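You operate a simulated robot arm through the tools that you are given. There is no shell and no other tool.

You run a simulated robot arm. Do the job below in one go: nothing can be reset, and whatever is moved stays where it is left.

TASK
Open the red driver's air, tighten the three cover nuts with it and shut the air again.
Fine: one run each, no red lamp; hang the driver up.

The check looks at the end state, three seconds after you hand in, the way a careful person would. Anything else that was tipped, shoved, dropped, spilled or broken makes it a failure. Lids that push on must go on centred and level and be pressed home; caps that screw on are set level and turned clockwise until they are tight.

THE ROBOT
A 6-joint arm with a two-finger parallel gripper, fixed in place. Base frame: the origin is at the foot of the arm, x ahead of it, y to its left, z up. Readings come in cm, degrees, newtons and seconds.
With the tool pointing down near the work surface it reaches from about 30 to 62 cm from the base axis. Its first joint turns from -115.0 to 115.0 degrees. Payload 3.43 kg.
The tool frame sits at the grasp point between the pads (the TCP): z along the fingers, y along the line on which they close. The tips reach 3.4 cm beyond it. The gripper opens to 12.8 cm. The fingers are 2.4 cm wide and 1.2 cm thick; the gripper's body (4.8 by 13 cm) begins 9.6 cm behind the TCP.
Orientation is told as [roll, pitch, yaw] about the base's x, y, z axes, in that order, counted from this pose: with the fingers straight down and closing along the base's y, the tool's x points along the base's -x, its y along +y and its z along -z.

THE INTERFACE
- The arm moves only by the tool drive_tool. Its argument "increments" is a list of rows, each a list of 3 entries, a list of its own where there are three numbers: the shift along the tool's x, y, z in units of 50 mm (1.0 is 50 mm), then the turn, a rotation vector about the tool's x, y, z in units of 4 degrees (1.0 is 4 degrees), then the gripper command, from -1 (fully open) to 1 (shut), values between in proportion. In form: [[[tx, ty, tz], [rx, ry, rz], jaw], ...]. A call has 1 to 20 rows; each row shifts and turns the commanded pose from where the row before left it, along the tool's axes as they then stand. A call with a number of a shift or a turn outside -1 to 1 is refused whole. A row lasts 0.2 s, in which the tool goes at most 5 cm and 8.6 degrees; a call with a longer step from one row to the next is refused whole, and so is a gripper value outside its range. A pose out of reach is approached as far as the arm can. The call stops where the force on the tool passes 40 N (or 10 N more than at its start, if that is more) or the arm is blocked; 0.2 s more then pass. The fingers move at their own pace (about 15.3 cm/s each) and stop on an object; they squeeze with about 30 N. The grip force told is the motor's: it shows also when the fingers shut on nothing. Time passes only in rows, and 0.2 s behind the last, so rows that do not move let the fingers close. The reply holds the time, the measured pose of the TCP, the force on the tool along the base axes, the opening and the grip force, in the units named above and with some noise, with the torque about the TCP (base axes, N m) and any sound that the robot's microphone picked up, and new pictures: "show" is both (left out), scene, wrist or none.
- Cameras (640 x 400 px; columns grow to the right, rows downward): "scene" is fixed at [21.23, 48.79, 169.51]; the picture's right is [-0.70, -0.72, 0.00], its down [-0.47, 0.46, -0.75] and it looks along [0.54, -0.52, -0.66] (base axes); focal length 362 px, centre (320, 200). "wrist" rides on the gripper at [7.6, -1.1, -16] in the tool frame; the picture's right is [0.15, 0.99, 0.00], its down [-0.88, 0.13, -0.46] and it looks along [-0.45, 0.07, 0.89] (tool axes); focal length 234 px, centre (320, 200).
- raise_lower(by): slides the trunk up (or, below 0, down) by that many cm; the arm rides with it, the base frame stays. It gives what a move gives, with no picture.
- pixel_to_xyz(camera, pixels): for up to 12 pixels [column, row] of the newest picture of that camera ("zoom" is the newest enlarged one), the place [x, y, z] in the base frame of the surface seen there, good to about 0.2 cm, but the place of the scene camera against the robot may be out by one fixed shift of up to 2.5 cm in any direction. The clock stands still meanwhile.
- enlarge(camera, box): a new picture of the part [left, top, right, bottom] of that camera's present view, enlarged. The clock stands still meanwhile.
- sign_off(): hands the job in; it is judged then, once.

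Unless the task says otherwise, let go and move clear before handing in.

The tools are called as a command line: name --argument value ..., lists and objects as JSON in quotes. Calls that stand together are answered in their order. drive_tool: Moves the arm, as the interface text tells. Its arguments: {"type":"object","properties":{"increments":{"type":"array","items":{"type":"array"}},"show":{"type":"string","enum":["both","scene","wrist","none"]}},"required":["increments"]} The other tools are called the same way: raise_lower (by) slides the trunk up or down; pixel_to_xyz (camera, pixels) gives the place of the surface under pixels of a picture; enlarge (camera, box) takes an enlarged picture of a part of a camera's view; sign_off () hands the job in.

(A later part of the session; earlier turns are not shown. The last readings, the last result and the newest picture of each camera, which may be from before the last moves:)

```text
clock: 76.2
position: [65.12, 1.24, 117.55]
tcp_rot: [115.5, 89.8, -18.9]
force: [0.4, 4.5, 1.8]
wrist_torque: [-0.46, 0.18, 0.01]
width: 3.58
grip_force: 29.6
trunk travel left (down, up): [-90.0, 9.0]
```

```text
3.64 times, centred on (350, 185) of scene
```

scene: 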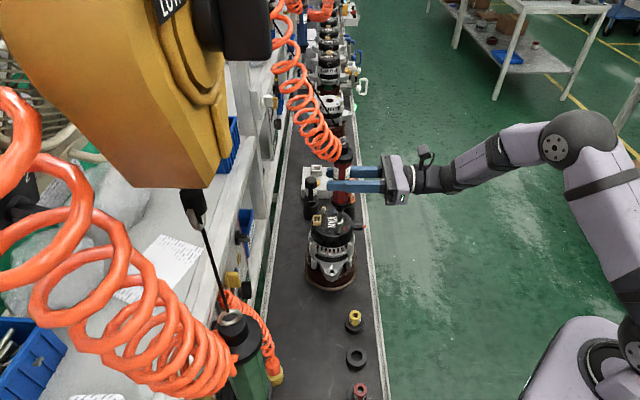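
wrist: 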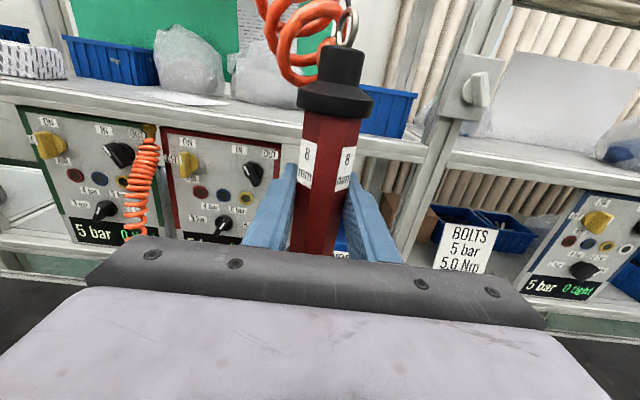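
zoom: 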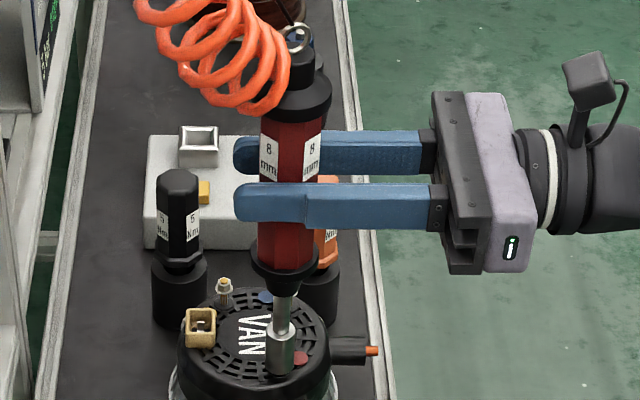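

The socket bottom is now ~0.4 cm above the cover boss; either the nut is running down or it's inside the recess. Continue pressing a little and watch force, sound and lamps.

drive_tool --increments '[[[-0.02, 0, 0], [0, 0, 0], 1], [[-0.02, 0, 0], [0, 0, 0], 1]]' --show "wrist"

enlarge --camera "wrist" --box '[150, 125, 290, 245]'

```text
clock: 76.8
position: [65.19, 1.07, 117.54]
tcp_rot: [127.3, 89.8, -7.3]
force: [0.5, 3.9, 3.2]
wrist_torque: [-0.49, 0.22, -0.06]
width: 3.6
grip_force: 29.9
trunk travel left (down, up): [-90.0, 9.0]
```

wrist: 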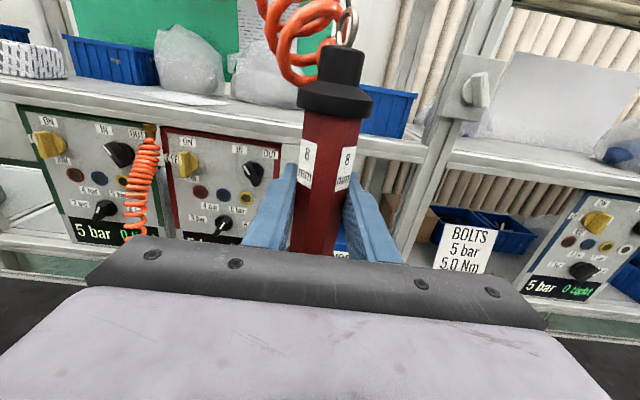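

```text
3.33 times, centred on (220, 185) of wrist
```

zoom: 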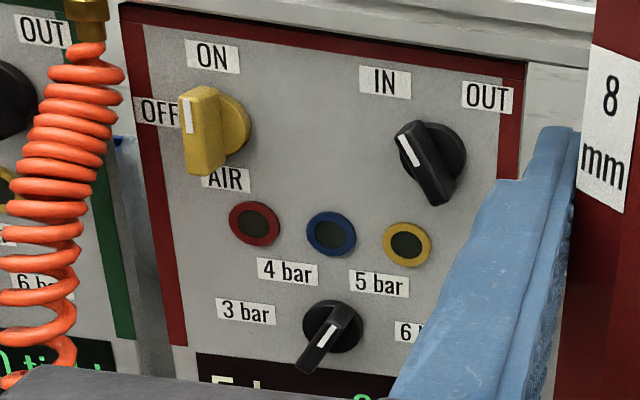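

Lamps dark so far. Press further in small steps.

drive_tool --increments '[[[-0.03, 0, 0], [0, 0, 0], 1], [[-0.03, 0, 0], [0, 0, 0], 1], [[-0.03, 0, 0], [0, 0, 0], 1]]' --show "wrist"

enlarge --camera "wrist" --box '[150, 125, 290, 245]'

```text
clock: 77.6
position: [65.12, 1.05, 117.1]
tcp_rot: [136.9, 89.4, 2.3]
force: [-0.1, 1.9, 13.5]
wrist_torque: [-0.72, 0.52, 0.03]
width: 3.58
grip_force: 29.9
trunk travel left (down, up): [-90.0, 9.0]
```

wrist: 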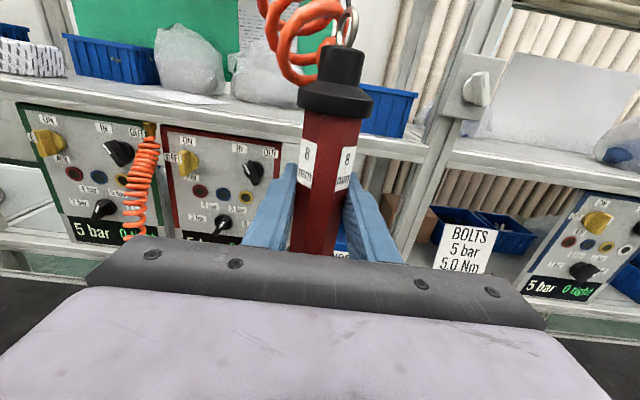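

```text
3.33 times, centred on (220, 185) of wrist
```

zoom: 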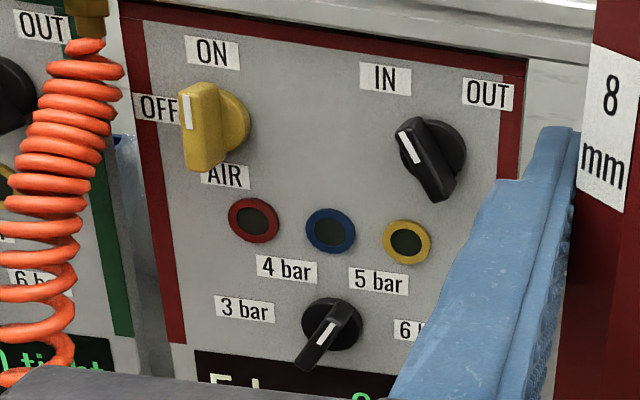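

13.5 N of press now, no start yet. Press a little harder, watching for slip.

drive_tool --increments '[[[-0.02, 0, 0], [0, 0, 0], 1], [[-0.02, 0, 0], [0, 0, 0], 1]]' --show "wrist"

enlarge --camera "wrist" --box '[150, 125, 290, 245]'

```text
clock: 78.2
position: [65.1, 1.16, 117.31]
tcp_rot: [141.4, 89.4, 7.0]
force: [2.3, 2.3, 23.5]
wrist_torque: [-0.59, 0.05, -0.01]
width: 3.59
grip_force: 29.8
trunk travel left (down, up): [-90.0, 9.0]
```

wrist: 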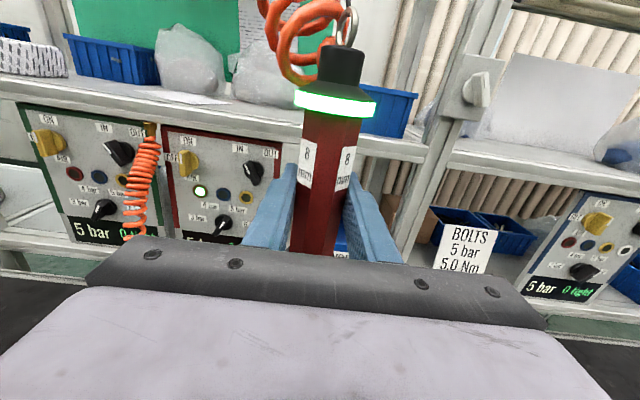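

```text
3.33 times, centred on (220, 185) of wrist
```

zoom: 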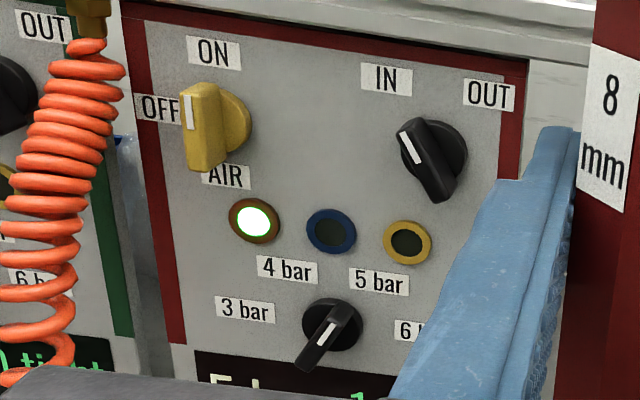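

Success on the first nut: the driver's ring and the red-ringed lamp glow green and the counter reads 1. Lift straight up off the nut now.

drive_tool --increments '[[[0.1, 0, 0], [0, 0, 0], 1], [[0.2, 0, 0], [0, 0, 0], 1], [[0.2, 0, 0], [0, 0, 0], 1], [[0.2, 0, 0], [0, 0, 0], 1], [[0.2, 0, 0], [0, 0, 0], 1], [[0, 0, 0], [0, 0, 0], 1]]'

enlarge --camera "wrist" --box '[150, 125, 290, 245]'

enlarge --camera "scene" --box '[316, 190, 364, 238]'

```text
clock: 79.6
position: [65.28, 1.27, 121.16]
tcp_rot: [99.1, 89.9, -35.5]
force: [1.3, 4.8, 0.4]
wrist_torque: [-0.49, 0.15, 0.0]
width: 3.57
grip_force: 29.5
trunk travel left (down, up): [-90.0, 9.0]
```

scene: 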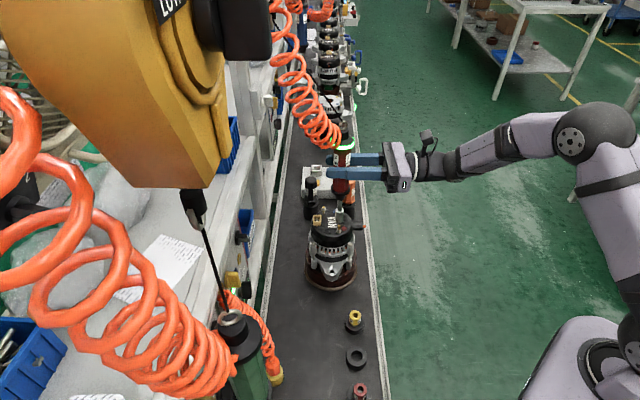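
wrist: 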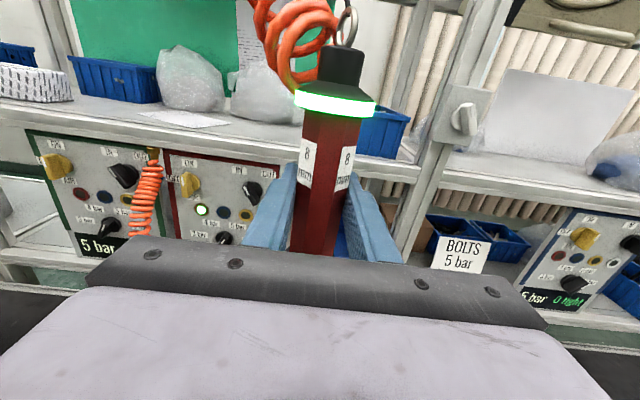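

```text
3.33 times, centred on (220, 185) of wrist
```

zoom: 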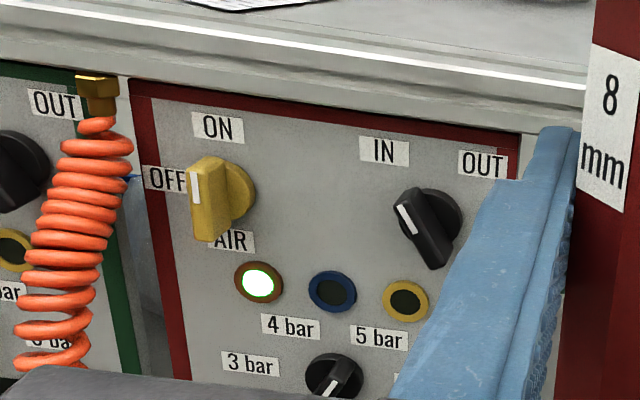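

```text
8.33 times, centred on (340, 214) of scene
```

zoom: 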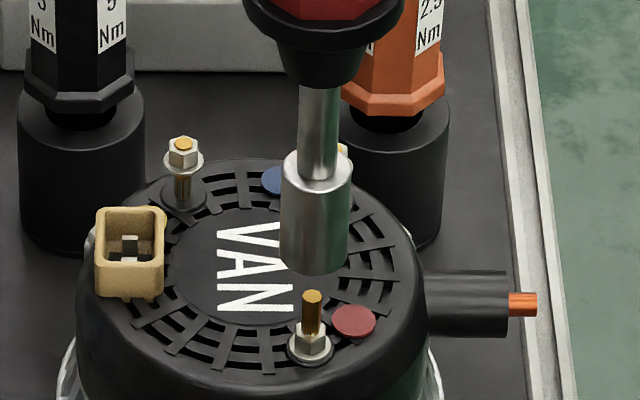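

Nut 1 is seated (stud now protrudes). Move the driver toward the right nut with the blue dot: Δ≈(4.07,−5.46) cm, staying above the studs.

drive_tool --increments '[[[0.04, 0.2, -0.031], [0, 0, 0], 1], [[0.03, 0.23, -0.035], [0, 0, 0], 1], [[0, 0.23, -0.035], [0, 0, 0], 1], [[0, 0.23, -0.035], [0, 0, 0], 1], [[0, 0.23, -0.035], [0, 0, 0], 1], [[0, 0.226, -0.035], [0, 0, 0], 1], [[0, 0, 0], [0, 0, 0], 1]]' --show "scene"

enlarge --camera "scene" --box '[316, 180, 364, 228]'

```text
clock: 81.2
position: [69.26, -4.18, 121.69]
tcp_rot: [111.6, 90.0, -23.0]
force: [1.0, 6.9, 0.0]
wrist_torque: [-0.63, 0.06, -0.01]
width: 3.59
grip_force: 29.8
trunk travel left (down, up): [-90.0, 9.0]
```

scene: 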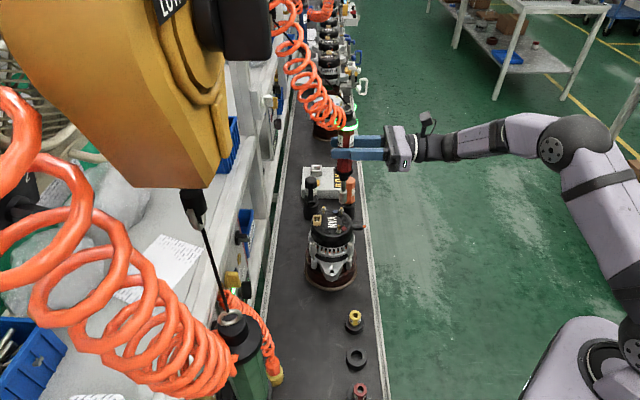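

```text
8.33 times, centred on (340, 204) of scene
```

zoom: 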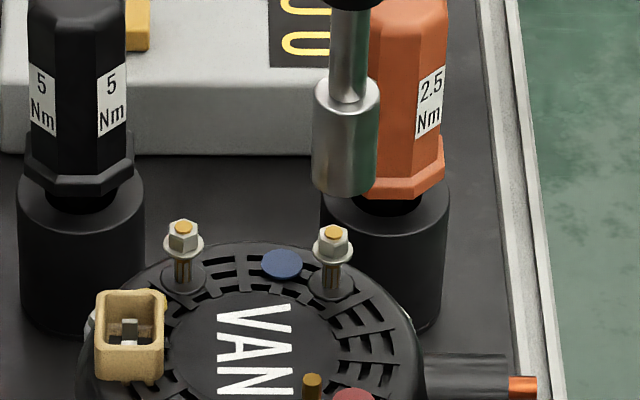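

pixel_to_xyz --camera "zoom" --pixels '[[346, 110], [345, 130], [344, 150], [343, 170], [350, 40], [349, 65], [336, 233], [333, 255], [331, 280], [183, 227], [410, 15], [70, 10]]'

pixel_to_xyz --camera "scene" --pixels '[[349, 181], [347, 195], [311, 180], [313, 195]]'

```text
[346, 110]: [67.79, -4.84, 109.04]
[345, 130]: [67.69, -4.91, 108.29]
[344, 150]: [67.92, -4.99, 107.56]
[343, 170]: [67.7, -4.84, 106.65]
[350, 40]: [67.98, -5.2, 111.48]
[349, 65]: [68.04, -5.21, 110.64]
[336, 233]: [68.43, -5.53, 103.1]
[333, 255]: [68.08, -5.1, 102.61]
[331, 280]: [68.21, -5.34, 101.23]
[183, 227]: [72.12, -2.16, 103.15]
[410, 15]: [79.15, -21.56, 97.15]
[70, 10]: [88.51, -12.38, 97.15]
```

```text
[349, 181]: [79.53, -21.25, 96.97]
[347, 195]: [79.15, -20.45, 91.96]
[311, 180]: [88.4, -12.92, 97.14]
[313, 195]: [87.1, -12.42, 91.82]
```

The right nut is aligned to within ~1 mm (tip (68.4,−5.63) vs nut (68.44,−5.55) in scene frame); the orange tool is far away. Lower onto it.

drive_tool --increments '[[[-0.13, 0, 0.013], [0, 0, 0], 1], [[-0.13, 0, 0], [0, 0, 0], 1], [[-0.13, 0, 0], [0, 0, 0], 1], [[-0.1, 0, 0], [0, 0, 0], 1], [[-0.08, 0, 0], [0, 0, 0], 1], [[0, 0, 0], [0, 0, 0], 1]]' --show "scene"

enlarge --camera "scene" --box '[316, 180, 364, 228]'

```text
clock: 82.6
position: [69.22, -4.23, 118.81]
tcp_rot: [117.8, 89.9, -16.8]
force: [-0.5, 5.6, -0.2]
wrist_torque: [-0.59, 0.03, -0.01]
width: 3.61
grip_force: 29.7
trunk travel left (down, up): [-90.0, 9.0]
```

scene: 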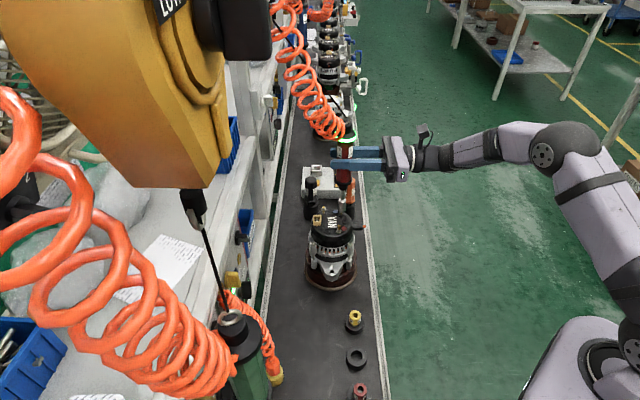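

```text
8.33 times, centred on (340, 204) of scene
```

zoom: 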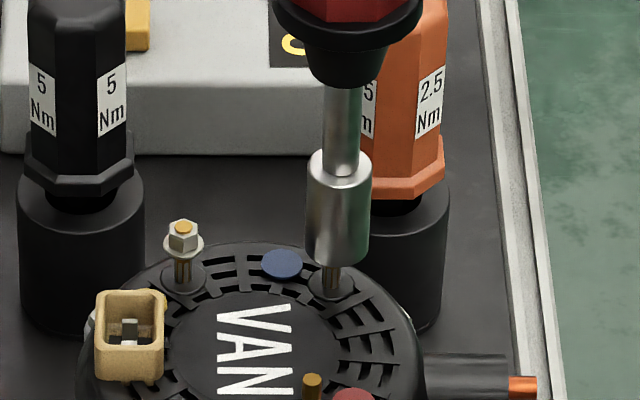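

Socket is over the nut with the stud centred below. Continue down toward contact.

drive_tool --increments '[[[-0.05, 0, 0], [0, 0, 0], 1], [[-0.05, 0, 0], [0, 0, 0], 1], [[-0.05, 0, 0], [0, 0, 0], 1], [[-0.05, 0, 0], [0, 0, 0], 1], [[-0.04, 0, 0], [0, 0, 0], 1]]' --show "wrist"

enlarge --camera "wrist" --box '[100, 110, 280, 245]'

```text
clock: 83.8
position: [69.26, -4.14, 117.72]
tcp_rot: [119.0, 89.7, -15.6]
force: [2.9, 6.2, 10.5]
wrist_torque: [-0.35, -0.53, 0.02]
width: 3.6
grip_force: 30.0
trunk travel left (down, up): [-90.0, 9.0]
```

wrist: 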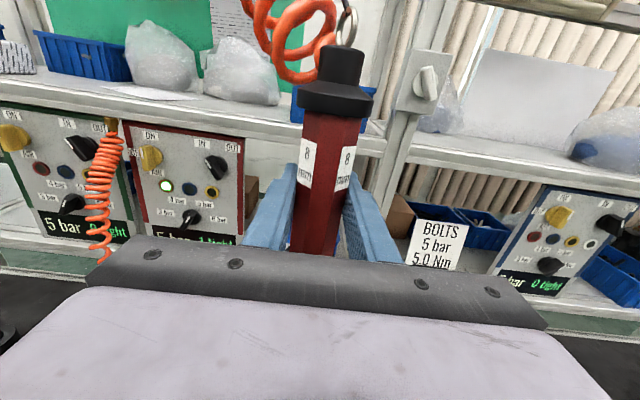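

```text
2.96 times, centred on (190, 178) of wrist
```

zoom: 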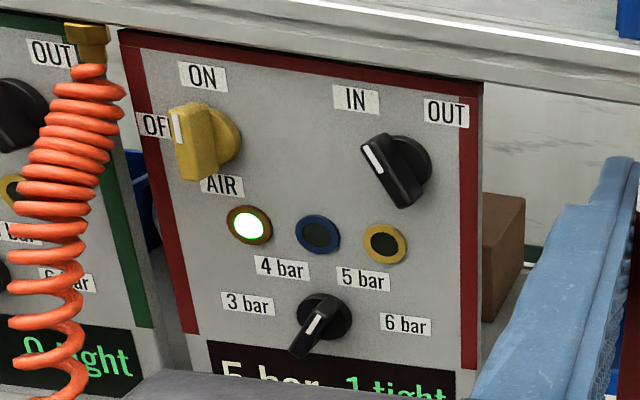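

Contact made (10.5 N), driver ring dark = run in progress; display "5 bar, 1 tight". Keep pressing down steadily.

drive_tool --increments '[[[-0.03, 0, 0], [0, 0, 0], 1], [[-0.03, 0, 0], [0, 0, 0], 1], [[-0.03, 0, 0], [0, 0, 0], 1]]' --show "wrist"

enlarge --camera "wrist" --box '[100, 110, 280, 245]'

```text
clock: 84.6
position: [69.19, -4.28, 117.17]
tcp_rot: [121.1, 89.7, -13.5]
force: [-0.2, 3.8, 10.2]
wrist_torque: [-0.74, 0.07, 0.03]
width: 3.57
grip_force: 29.6
trunk travel left (down, up): [-90.0, 9.0]
```

wrist: 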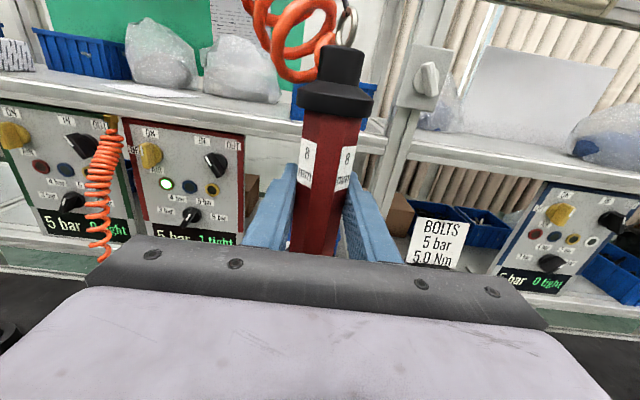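

```text
2.96 times, centred on (190, 178) of wrist
```

zoom: 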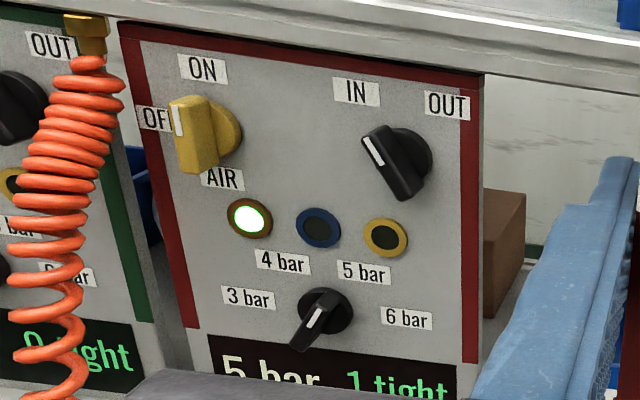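

Still 1 tight, force ~10 N at z 117.17. Keep pressing.

drive_tool --increments '[[[-0.03, 0, 0], [0, 0, 0], 1], [[-0.03, 0, 0], [0, 0, 0], 1]]' --show "wrist"

enlarge --camera "wrist" --box '[100, 110, 280, 245]'

```text
clock: 85.2
position: [69.12, -4.24, 117.25]
tcp_rot: [136.2, 89.5, 1.7]
force: [-3.1, 5.1, 17.5]
wrist_torque: [-0.67, 0.44, 0.04]
width: 3.61
grip_force: 30.5
trunk travel left (down, up): [-90.0, 9.0]
```

wrist: 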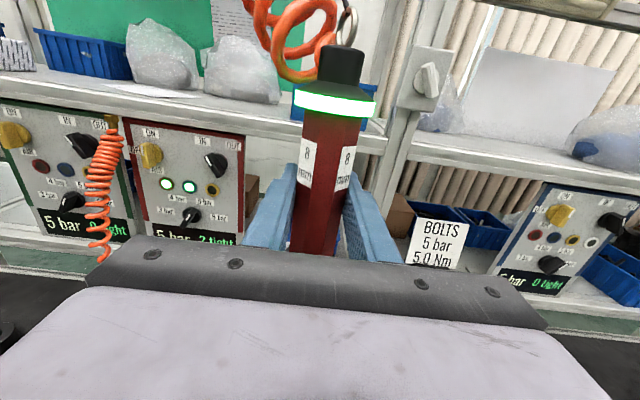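

```text
2.96 times, centred on (190, 178) of wrist
```

zoom: 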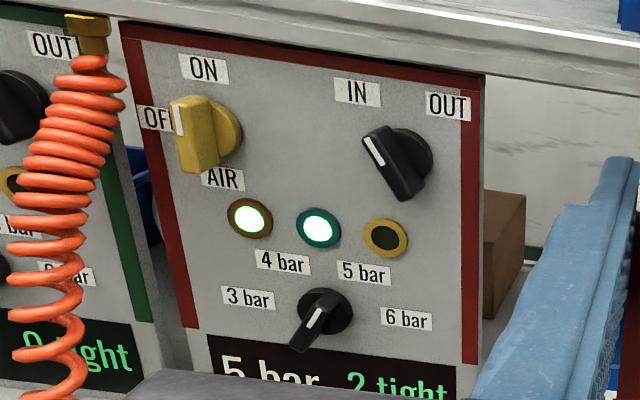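

Second nut done: "2 tight", two green lamps. Lift straight up.

drive_tool --increments '[[[0.1, 0, 0], [0, 0, 0], 1], [[0.2, 0, 0], [0, 0, 0], 1], [[0.2, 0, 0], [0, 0, 0], 1], [[0.2, 0, 0], [0, 0, 0], 1], [[0.25, 0, 0], [0, 0, 0], 1], [[0, 0, 0], [0, 0, 0], 1]]' --show "scene"

enlarge --camera "scene" --box '[316, 180, 364, 228]'

```text
clock: 86.6
position: [69.38, -4.03, 121.65]
tcp_rot: [99.2, 89.9, -35.4]
force: [0.5, 5.0, 0.3]
wrist_torque: [-0.69, 0.0, 0.03]
width: 3.59
grip_force: 29.9
trunk travel left (down, up): [-90.0, 9.0]
```

scene: 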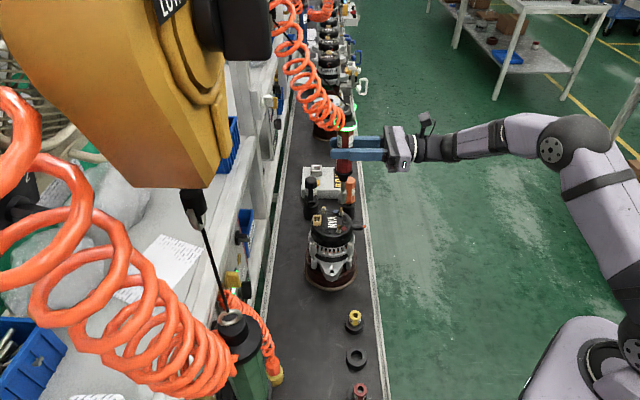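

```text
8.33 times, centred on (340, 204) of scene
```

zoom: 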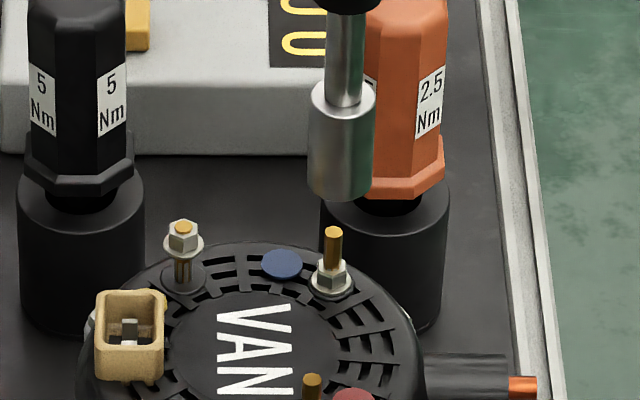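

Nut 2 is down. Measure the tip again here before moving to the last nut.

pixel_to_xyz --camera "zoom" --pixels '[[342, 115], [341, 135], [340, 155], [339, 175], [347, 40], [346, 65], [183, 227], [183, 240], [182, 268]]'

```text
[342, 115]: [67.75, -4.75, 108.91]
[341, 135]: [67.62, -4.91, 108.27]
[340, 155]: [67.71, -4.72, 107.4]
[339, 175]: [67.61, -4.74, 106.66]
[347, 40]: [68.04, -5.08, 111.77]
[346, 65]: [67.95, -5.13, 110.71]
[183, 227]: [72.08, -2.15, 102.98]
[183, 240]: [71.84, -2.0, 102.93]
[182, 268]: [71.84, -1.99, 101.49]
```

Tip at (68.33,−5.52) vs last nut (72.09,−2.2) in the scene frame: move Δ≈(3.7,3.32), almost straight along the tool axis.

drive_tool --increments '[[[0, 0.012, 0.2], [0, 0, 0], 1], [[0, 0.012, 0.2], [0, 0, 0], 1], [[0, 0.012, 0.2], [0, 0, 0], 1], [[0, 0.012, 0.2], [0, 0, 0], 1], [[0, 0.012, 0.192], [0, 0, 0], 1], [[0, 0, 0], [0, 0, 0], 1]]' --show "scene"

enlarge --camera "scene" --box '[300, 180, 348, 228]'

```text
clock: 88.0
position: [73.01, -0.86, 121.57]
tcp_rot: [122.0, 89.9, -12.6]
force: [-0.4, 5.4, 0.5]
wrist_torque: [-0.56, -0.11, -0.03]
width: 3.59
grip_force: 30.0
trunk travel left (down, up): [-90.0, 9.0]
```

scene: 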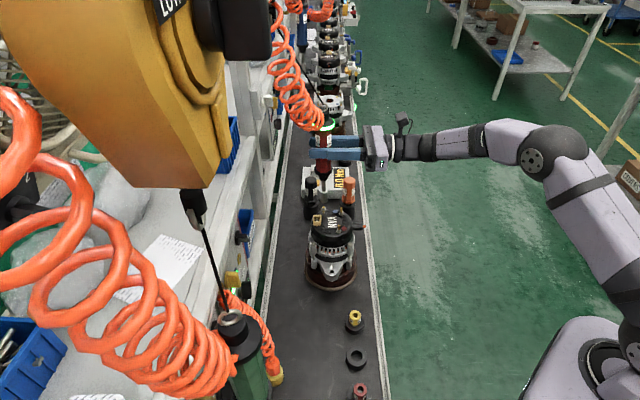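

```text
8.33 times, centred on (324, 204) of scene
```

zoom: 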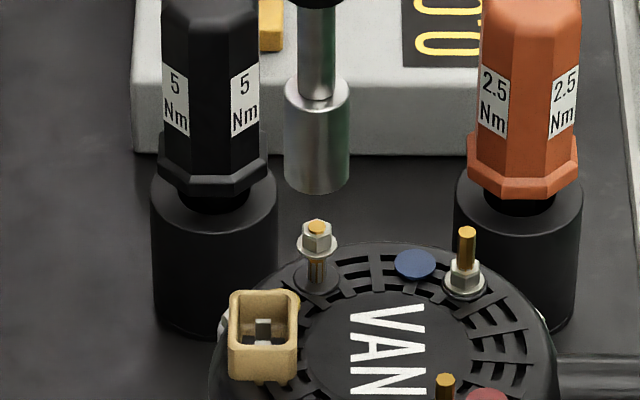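

pixel_to_xyz --camera "zoom" --pixels '[[317, 115], [317, 135], [317, 155], [317, 175], [317, 30], [317, 55], [317, 80], [317, 226], [317, 240], [316, 270]]'

```text
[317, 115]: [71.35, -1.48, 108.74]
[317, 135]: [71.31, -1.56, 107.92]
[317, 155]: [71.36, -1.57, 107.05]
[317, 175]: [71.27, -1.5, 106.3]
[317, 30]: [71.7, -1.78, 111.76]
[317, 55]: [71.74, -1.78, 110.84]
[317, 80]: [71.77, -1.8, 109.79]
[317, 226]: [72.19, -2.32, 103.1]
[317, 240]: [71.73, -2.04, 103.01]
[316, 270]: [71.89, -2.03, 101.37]
```

Aligned with the last nut within ~1 mm. Lower as before.

drive_tool --increments '[[[-0.13, 0.005, 0.005], [0, 0, 0], 1], [[-0.13, 0, 0], [0, 0, 0], 1], [[-0.13, 0, 0], [0, 0, 0], 1], [[-0.1, 0, 0], [0, 0, 0], 1], [[-0.08, 0, 0], [0, 0, 0], 1], [[0, 0, 0], [0, 0, 0], 1]]' --show "scene"

enlarge --camera "scene" --box '[300, 180, 348, 228]'

```text
clock: 89.4
position: [72.99, -0.74, 118.71]
tcp_rot: [122.1, 89.8, -12.3]
force: [-1.2, 5.2, 1.5]
wrist_torque: [-0.51, -0.13, 0.0]
width: 3.59
grip_force: 30.4
trunk travel left (down, up): [-90.0, 9.0]
```

scene: 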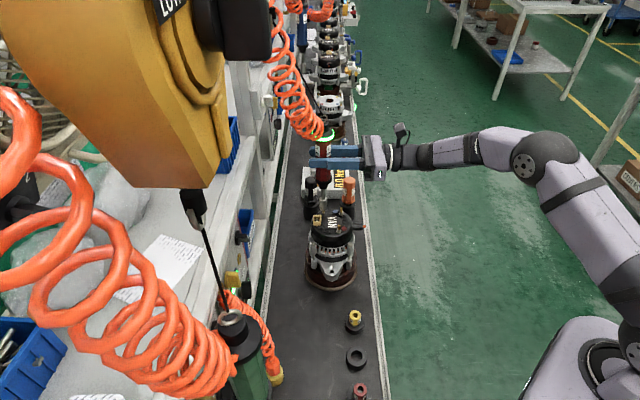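

```text
8.33 times, centred on (324, 204) of scene
```

zoom: 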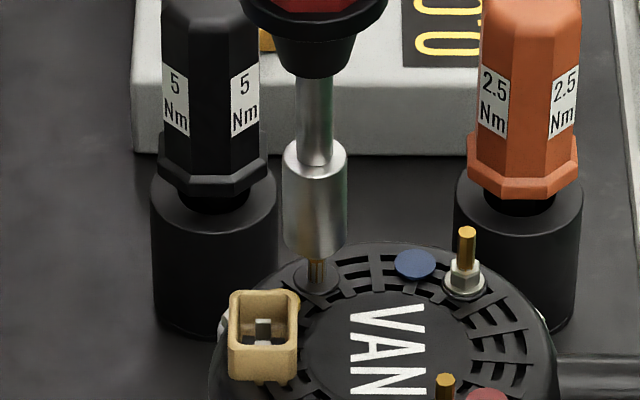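

The socket sits over the last nut (stud visible centred at (318,270) in the zoom), no load. Continue down to contact.

drive_tool --increments '[[[-0.05, 0, 0], [0, 0, 0], 1], [[-0.05, 0, 0], [0, 0, 0], 1], [[-0.05, 0, 0], [0, 0, 0], 1], [[-0.05, 0, 0], [0, 0, 0], 1], [[-0.04, 0, 0], [0, 0, 0], 1], [[-0.03, 0, 0], [0, 0, 0], 1], [[-0.03, 0, 0], [0, 0, 0], 1], [[-0.03, 0, 0], [0, 0, 0], 1]]' --show "wrist"

enlarge --camera "wrist" --box '[80, 110, 300, 250]'

```text
clock: 91.2
position: [72.92, -0.91, 117.28]
tcp_rot: [125.3, 89.8, -9.3]
force: [3.1, 4.7, 13.0]
wrist_torque: [-0.33, -0.67, 0.02]
width: 3.61
grip_force: 30.1
trunk travel left (down, up): [-90.0, 9.0]
```

wrist: 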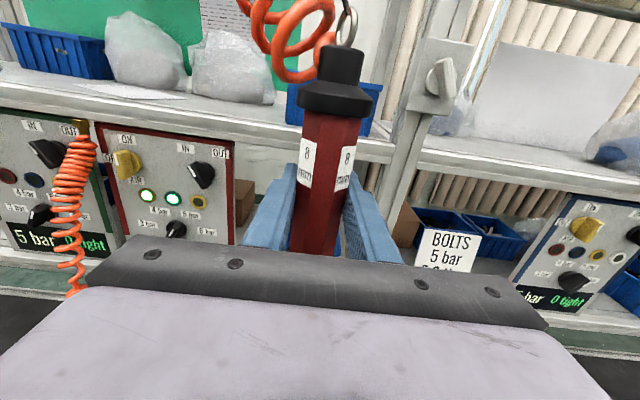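

```text
2.86 times, centred on (190, 180) of wrist
```

zoom: 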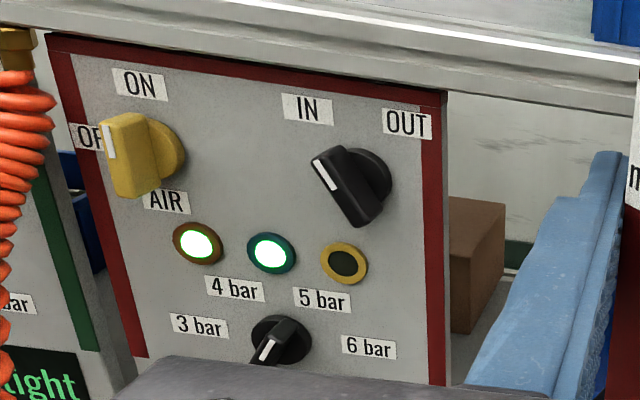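

The run is under way (ring dark, 13 N). Keep pressing in small steps.

drive_tool --increments '[[[-0.03, 0, 0], [0, 0, 0], 1], [[-0.03, 0, 0], [0, 0, 0], 1]]' --show "wrist"

enlarge --camera "wrist" --box '[80, 60, 400, 250]'

```text
clock: 91.8
position: [72.81, -0.91, 117.18]
tcp_rot: [139.4, 89.5, 5.0]
force: [1.0, 5.1, 17.8]
wrist_torque: [-0.32, -0.45, 0.01]
width: 3.59
grip_force: 30.1
trunk travel left (down, up): [-90.0, 9.0]
```

wrist: 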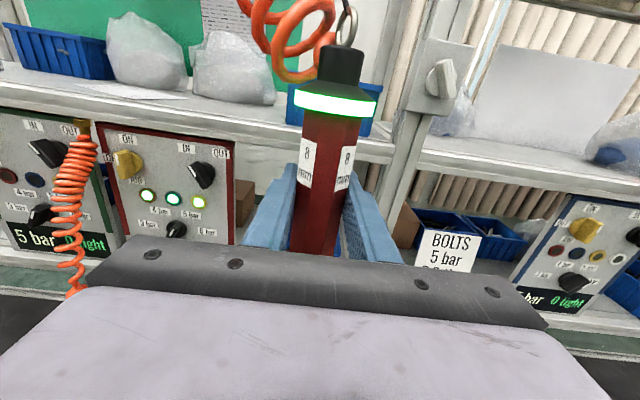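

```text
2.00 times, centred on (240, 155) of wrist
```

zoom: 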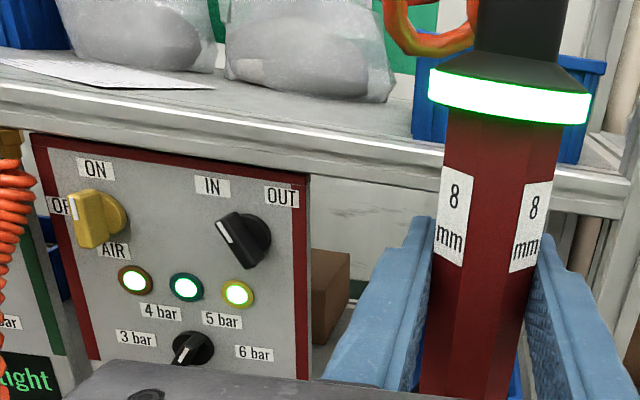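

All three lamps are green and the ring is green. Lift straight up off the nut.

drive_tool --increments '[[[0.1, 0, 0], [0, 0, 0], 1], [[0.2, 0, 0], [0, 0, 0], 1], [[0.2, 0, 0], [0, 0, 0], 1], [[0.25, 0, 0], [0, 0, 0], 1], [[0.25, 0, 0], [0, 0, 0], 1], [[0, 0, 0], [0, 0, 0], 1]]'

enlarge --camera "scene" --box '[300, 180, 364, 240]'

enlarge --camera "wrist" --box '[60, 100, 300, 250]'

```text
clock: 93.2
position: [72.93, -0.9, 121.77]
tcp_rot: [105.2, 89.8, -29.3]
force: [-0.9, 4.6, -0.4]
wrist_torque: [-0.57, -0.12, -0.03]
width: 3.58
grip_force: 30.5
trunk travel left (down, up): [-90.0, 9.0]
```

scene: 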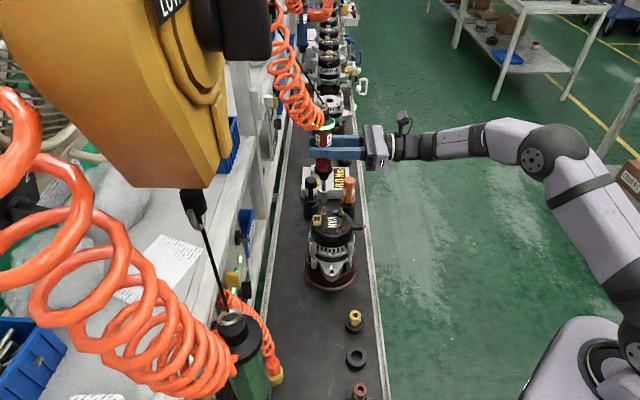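
wrist: 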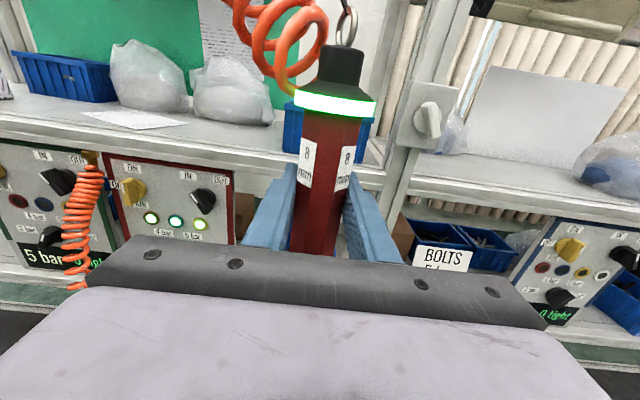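

```text
6.67 times, centred on (332, 210) of scene
```

zoom: 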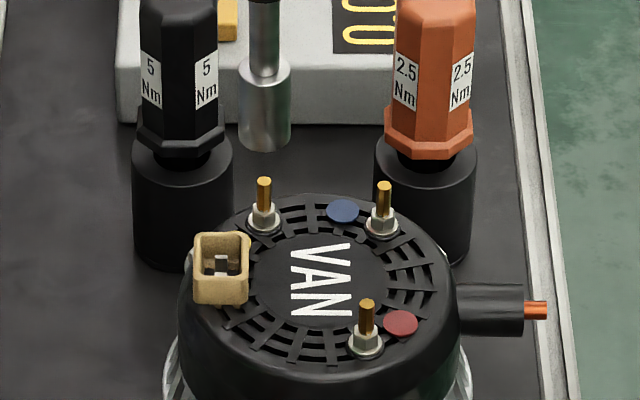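

```text
2.67 times, centred on (180, 175) of wrist
```

zoom: 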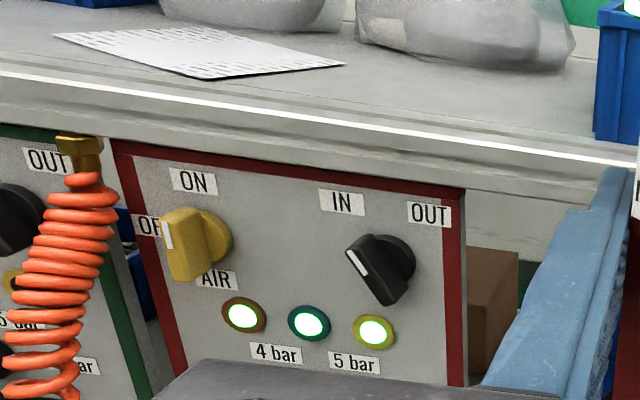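

All three nuts are seated and lit green. Carry the driver back to its resting spot (69.8,13.8,129.9).

drive_tool --increments '[[[0.18, -0.2787, 0.1834], [0, 0, 0], 1], [[0.18, -0.2787, 0.1834], [0, 0, 0], 1], [[0.18, -0.2787, 0.1834], [0, 0, 0], 1], [[0.18, -0.2787, 0.1834], [0, 0, 0], 1], [[0.18, -0.2787, 0.1834], [0, 0, 0], 1], [[0.18, -0.2787, 0.1834], [0, 0, 0], 1], [[0.18, -0.2787, 0.1834], [0, 0, 0], 1], [[0.18, -0.2787, 0.1834], [0, 0, 0], 1], [[0.18, -0.2787, 0.1834], [0, 0, 0], 1], [[0, 0, 0], [0, 0, 0], 1]]'

```text
clock: 95.4
position: [69.88, 13.62, 129.85]
tcp_rot: [167.8, 89.9, 33.2]
force: [-0.3, -0.9, 0.6]
wrist_torque: [0.01, -0.05, 0.02]
width: 3.57
grip_force: 29.9
trunk travel left (down, up): [-90.0, 9.0]
```

scene: 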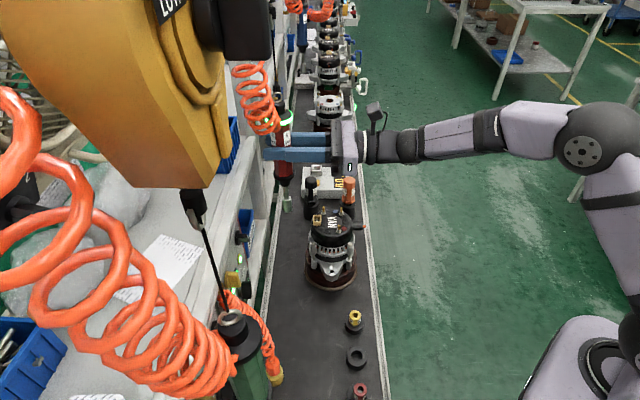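
wrist: 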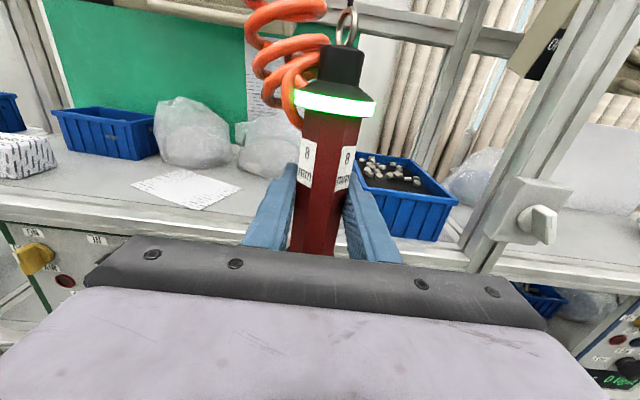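

Back at rest with ~0 N load. Release gently and back straight away.

drive_tool --increments '[[[0, 0, 0], [0, 0, 0], 0.4], [[0, 0, 0], [0, 0, 0], 0.2], [[0, 0, 0], [0, 0, 0], -0.1], [[0, 0, 0], [0, 0, 0], -0.4], [[0, 0, 0], [0, 0, 0], -0.4], [[0, 0, -0.2], [0, 0, 0], -0.4], [[0, 0, -0.4], [0, 0, 0], -0.4], [[0, 0, -0.6], [0, 0, 0], -0.4], [[0, 0, -0.8], [0, 0, 0], -0.4], [[0, 0, -0.8], [0, 0, 0], -0.4], [[0, 0, 0], [0, 0, 0], -0.4]]'

```text
clock: 97.8
position: [60.02, 3.85, 129.77]
tcp_rot: [128.8, 89.8, -5.7]
force: [0.4, -1.0, 0.2]
wrist_torque: [0.02, -0.01, 0.0]
width: 8.96
grip_force: 0.1
trunk travel left (down, up): [-90.0, 9.0]
```

scene: 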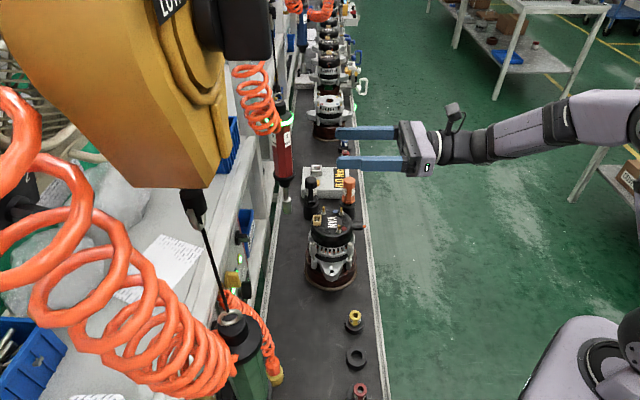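
wrist: 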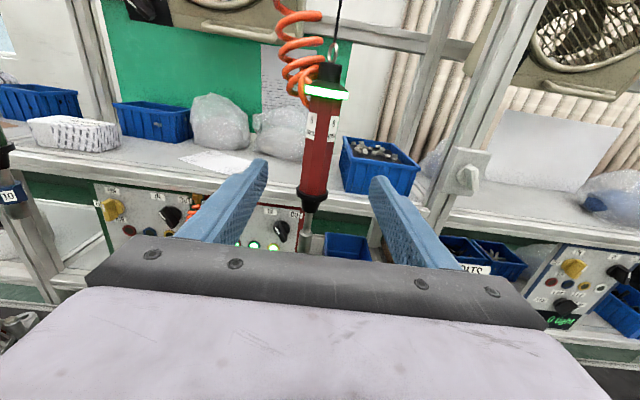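

The driver hangs free and the hand is clear. Now head back to the valve: stand-off at along-belt 23.0, z 109.4.

drive_tool --increments '[[[-0.583, -0.476, 0.1], [0, 0, 0], 0.0], [[-0.583, -0.476, 0.1], [0, 0, 0], 0.4], [[-0.583, -0.476, 0.15], [0, 0, 0], 0.53], [[-0.583, -0.476, 0.2], [0, 0, 0], 0.53], [[-0.583, -0.476, 0.2], [0, 0, 0], 0.53], [[-0.583, -0.476, 0.225], [0, 0, 0], 0.53], [[-0.583, -0.476, 0.25], [0, 0, 0], 0.53], [[0, 0, 0], [0, 0, 0], 0.53]]'

```text
clock: 99.6
position: [52.6, 19.65, 109.29]
tcp_rot: [141.7, 89.8, 7.1]
force: [0.6, -0.7, -0.3]
wrist_torque: [0.01, 0.0, -0.03]
width: 2.99
grip_force: 0.0
trunk travel left (down, up): [-90.0, 9.0]
```

scene: 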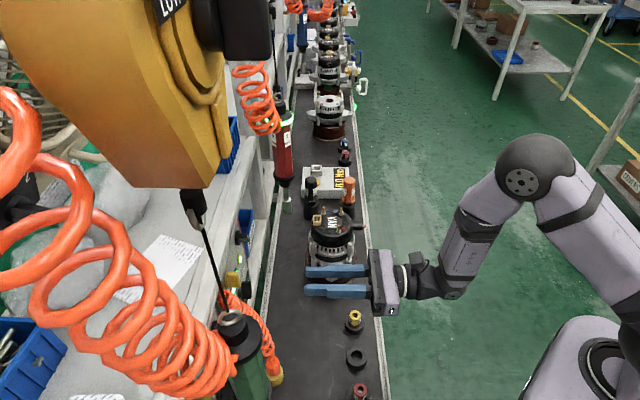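
wrist: 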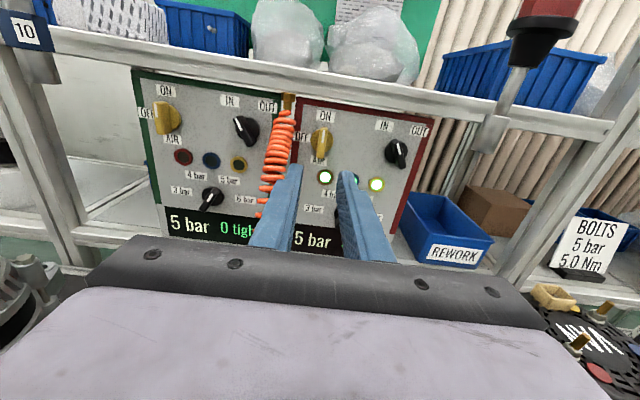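

enlarge --camera "wrist" --box '[285, 100, 365, 200]'

pixel_to_xyz --camera "wrist" --pixels '[[319, 133], [319, 140], [319, 148], [322, 140], [316, 140], [319, 155], [325, 140], [328, 140], [311, 140], [313, 143]]'

```text
4.00 times, centred on (325, 150) of wrist
```

zoom: 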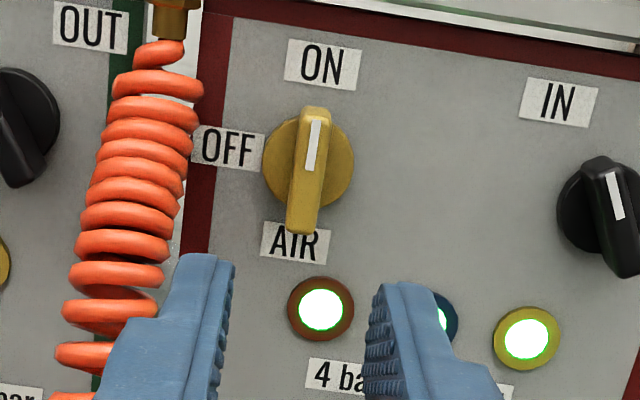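

```text
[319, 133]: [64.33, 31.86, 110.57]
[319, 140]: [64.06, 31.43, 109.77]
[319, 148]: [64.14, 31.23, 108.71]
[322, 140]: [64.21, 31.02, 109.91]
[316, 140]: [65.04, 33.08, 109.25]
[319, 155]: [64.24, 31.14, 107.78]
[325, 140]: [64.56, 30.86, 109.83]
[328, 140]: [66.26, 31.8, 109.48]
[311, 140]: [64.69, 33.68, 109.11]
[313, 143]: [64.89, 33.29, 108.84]
```

Handle is vertical at along-belt ≈23.5, z centre ≈109.3. Advance 14.7 cm to straddle it as before.

drive_tool --increments '[[[0, 0.013, 0.8], [0, 0, 0], 0.53], [[0, 0.013, 0.8], [0, 0, 0], 0.53], [[0, 0.013, 0.7], [0, 0, 0], 0.53], [[0, 0.013, 0.4], [0, 0, 0], 0.53], [[0, 0, 0.23], [0, 0, 0], 0.53], [[0, 0, 0], [0, 0, 0], 0.53]]'

```text
clock: 101.0
position: [63.07, 30.0, 109.38]
tcp_rot: [151.2, 89.9, 16.5]
force: [0.0, 0.2, -0.5]
wrist_torque: [0.0, 0.0, -0.03]
width: 3.02
grip_force: 0.1
trunk travel left (down, up): [-90.0, 9.0]
```

scene: 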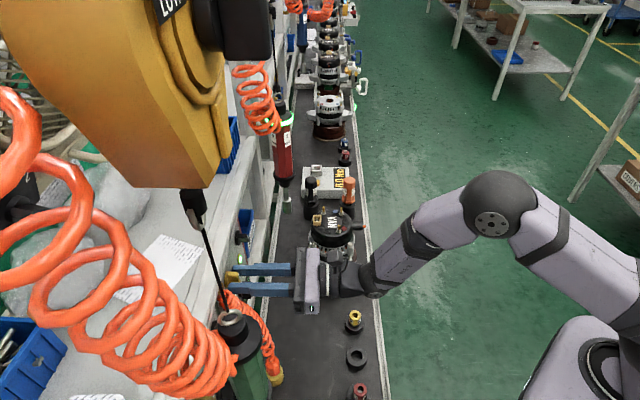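
wrist: 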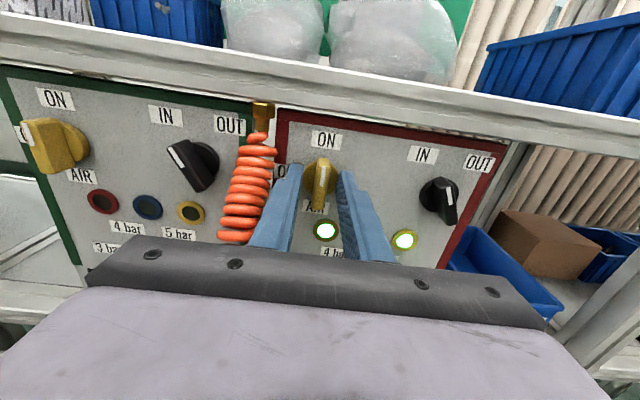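

Straddling the handle with no contact. Close on it.

drive_tool --increments '[[[0, 0, 0], [0, 0, 0], 0.7], [[0, 0, 0], [0, 0, 0], 0.9], [[0, 0, 0], [0, 0, 0], 1], [[0, 0, 0], [0, 0, 0], 1]]' --show "wrist"

```text
clock: 102.0
position: [63.12, 29.93, 109.61]
tcp_rot: [154.8, 89.9, 20.3]
force: [3.8, -1.7, 0.4]
wrist_torque: [-0.19, 0.15, -0.73]
width: 1.09
grip_force: 44.2
trunk travel left (down, up): [-90.0, 9.0]
```

wrist: 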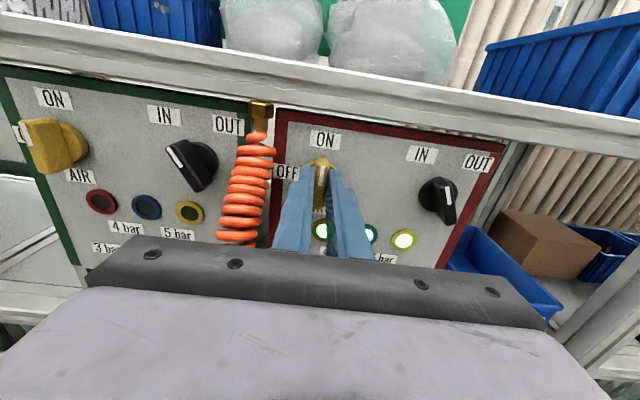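

Gripped (1.09 cm). Turn back counter-clockwise toward OFF, in stages.

drive_tool --increments '[[[0, 0, 0], [0, 0, -1], 1], [[0, 0, 0], [0, 0, -1], 1], [[0, 0, 0], [0, 0, -1], 1], [[0, 0, 0], [0, 0, -1], 1], [[0, 0, 0], [0, 0, -1], 1], [[0, 0, 0], [0, 0, -1], 1], [[0, 0, 0], [0, 0, -1], 1], [[0, 0, 0], [0, 0, -1], 1]]' --show "wrist"

```text
clock: 103.8
position: [63.06, 30.13, 109.41]
tcp_rot: [90.2, 57.8, -44.4]
force: [4.3, 5.0, 4.3]
wrist_torque: [-0.44, 0.46, -1.14]
width: 1.05
grip_force: 44.5
trunk travel left (down, up): [-90.0, 9.0]
```

wrist: 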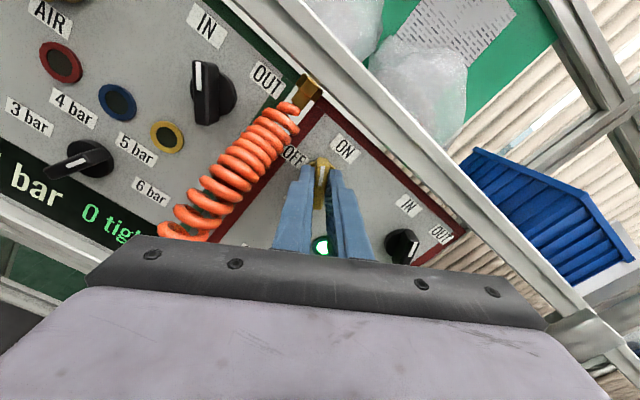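

Turning well, small forces. Continue 36° more.

drive_tool --increments '[[[0, 0, 0], [0, 0, -1], 1], [[0, 0, 0], [0, 0, -1], 1], [[0, 0, 0], [0, 0, -1], 1], [[0, 0, 0], [0, 0, -1], 1], [[0, 0, 0], [0, 0, -1], 1], [[0, 0, 0], [0, 0, -1], 1], [[0, 0, 0], [0, 0, -1], 1], [[0, 0, 0], [0, 0, -1], 1], [[0, 0, 0], [0, 0, -1], 1]]' --show "wrist"

```text
clock: 105.8
position: [62.91, 30.27, 109.21]
tcp_rot: [89.8, 21.7, -44.4]
force: [-3.2, 10.6, -4.0]
wrist_torque: [0.11, -0.07, -0.59]
width: 1.07
grip_force: 45.2
trunk travel left (down, up): [-90.0, 9.0]
```

wrist: 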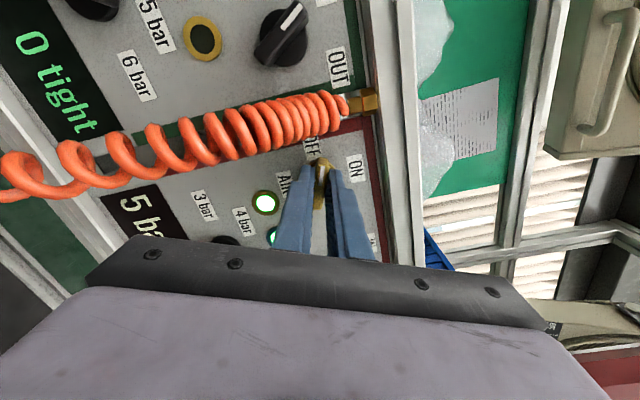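

Still 5 bar with ~22° to go. Finish the turn to OFF.

drive_tool --increments '[[[0, 0, 0], [0, 0, -1], 1], [[0, 0, 0], [0, 0, -1], 1], [[0, 0, 0], [0, 0, -1], 1], [[0, 0, 0], [0, 0, -1], 1], [[0, 0, 0], [0, 0, -1], 1], [[0, 0, 0], [0, 0, -0.6], 1], [[0, 0, 0], [0, 0, 0], 1]]' --show "wrist"

enlarge --camera "wrist" --box '[60, 80, 400, 260]'

```text
clock: 107.4
position: [63.02, 30.29, 109.3]
tcp_rot: [89.6, -0.4, -44.6]
force: [-10.3, 8.9, -19.4]
wrist_torque: [0.79, 0.32, -0.43]
width: 1.06
grip_force: 44.3
trunk travel left (down, up): [-90.0, 9.0]
```

wrist: 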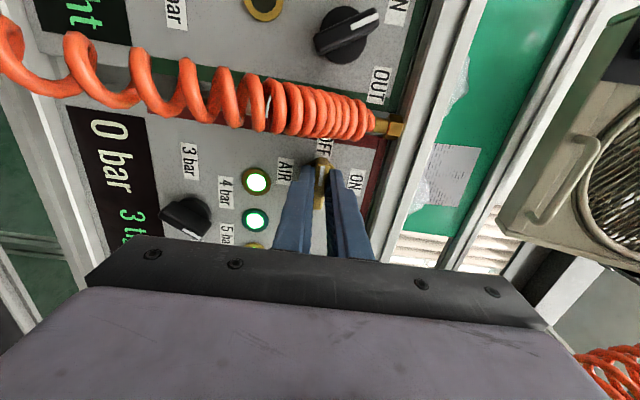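

```text
1.88 times, centred on (230, 170) of wrist
```

zoom: 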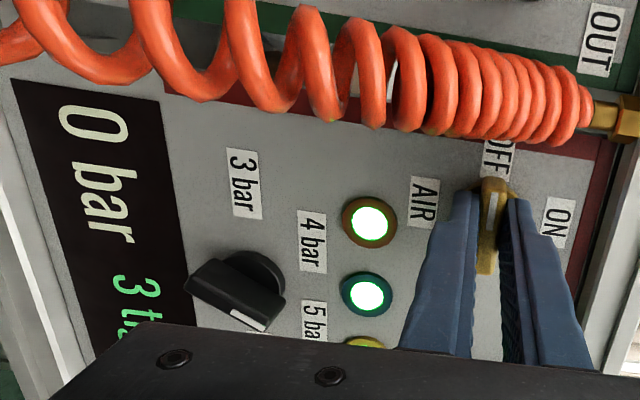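

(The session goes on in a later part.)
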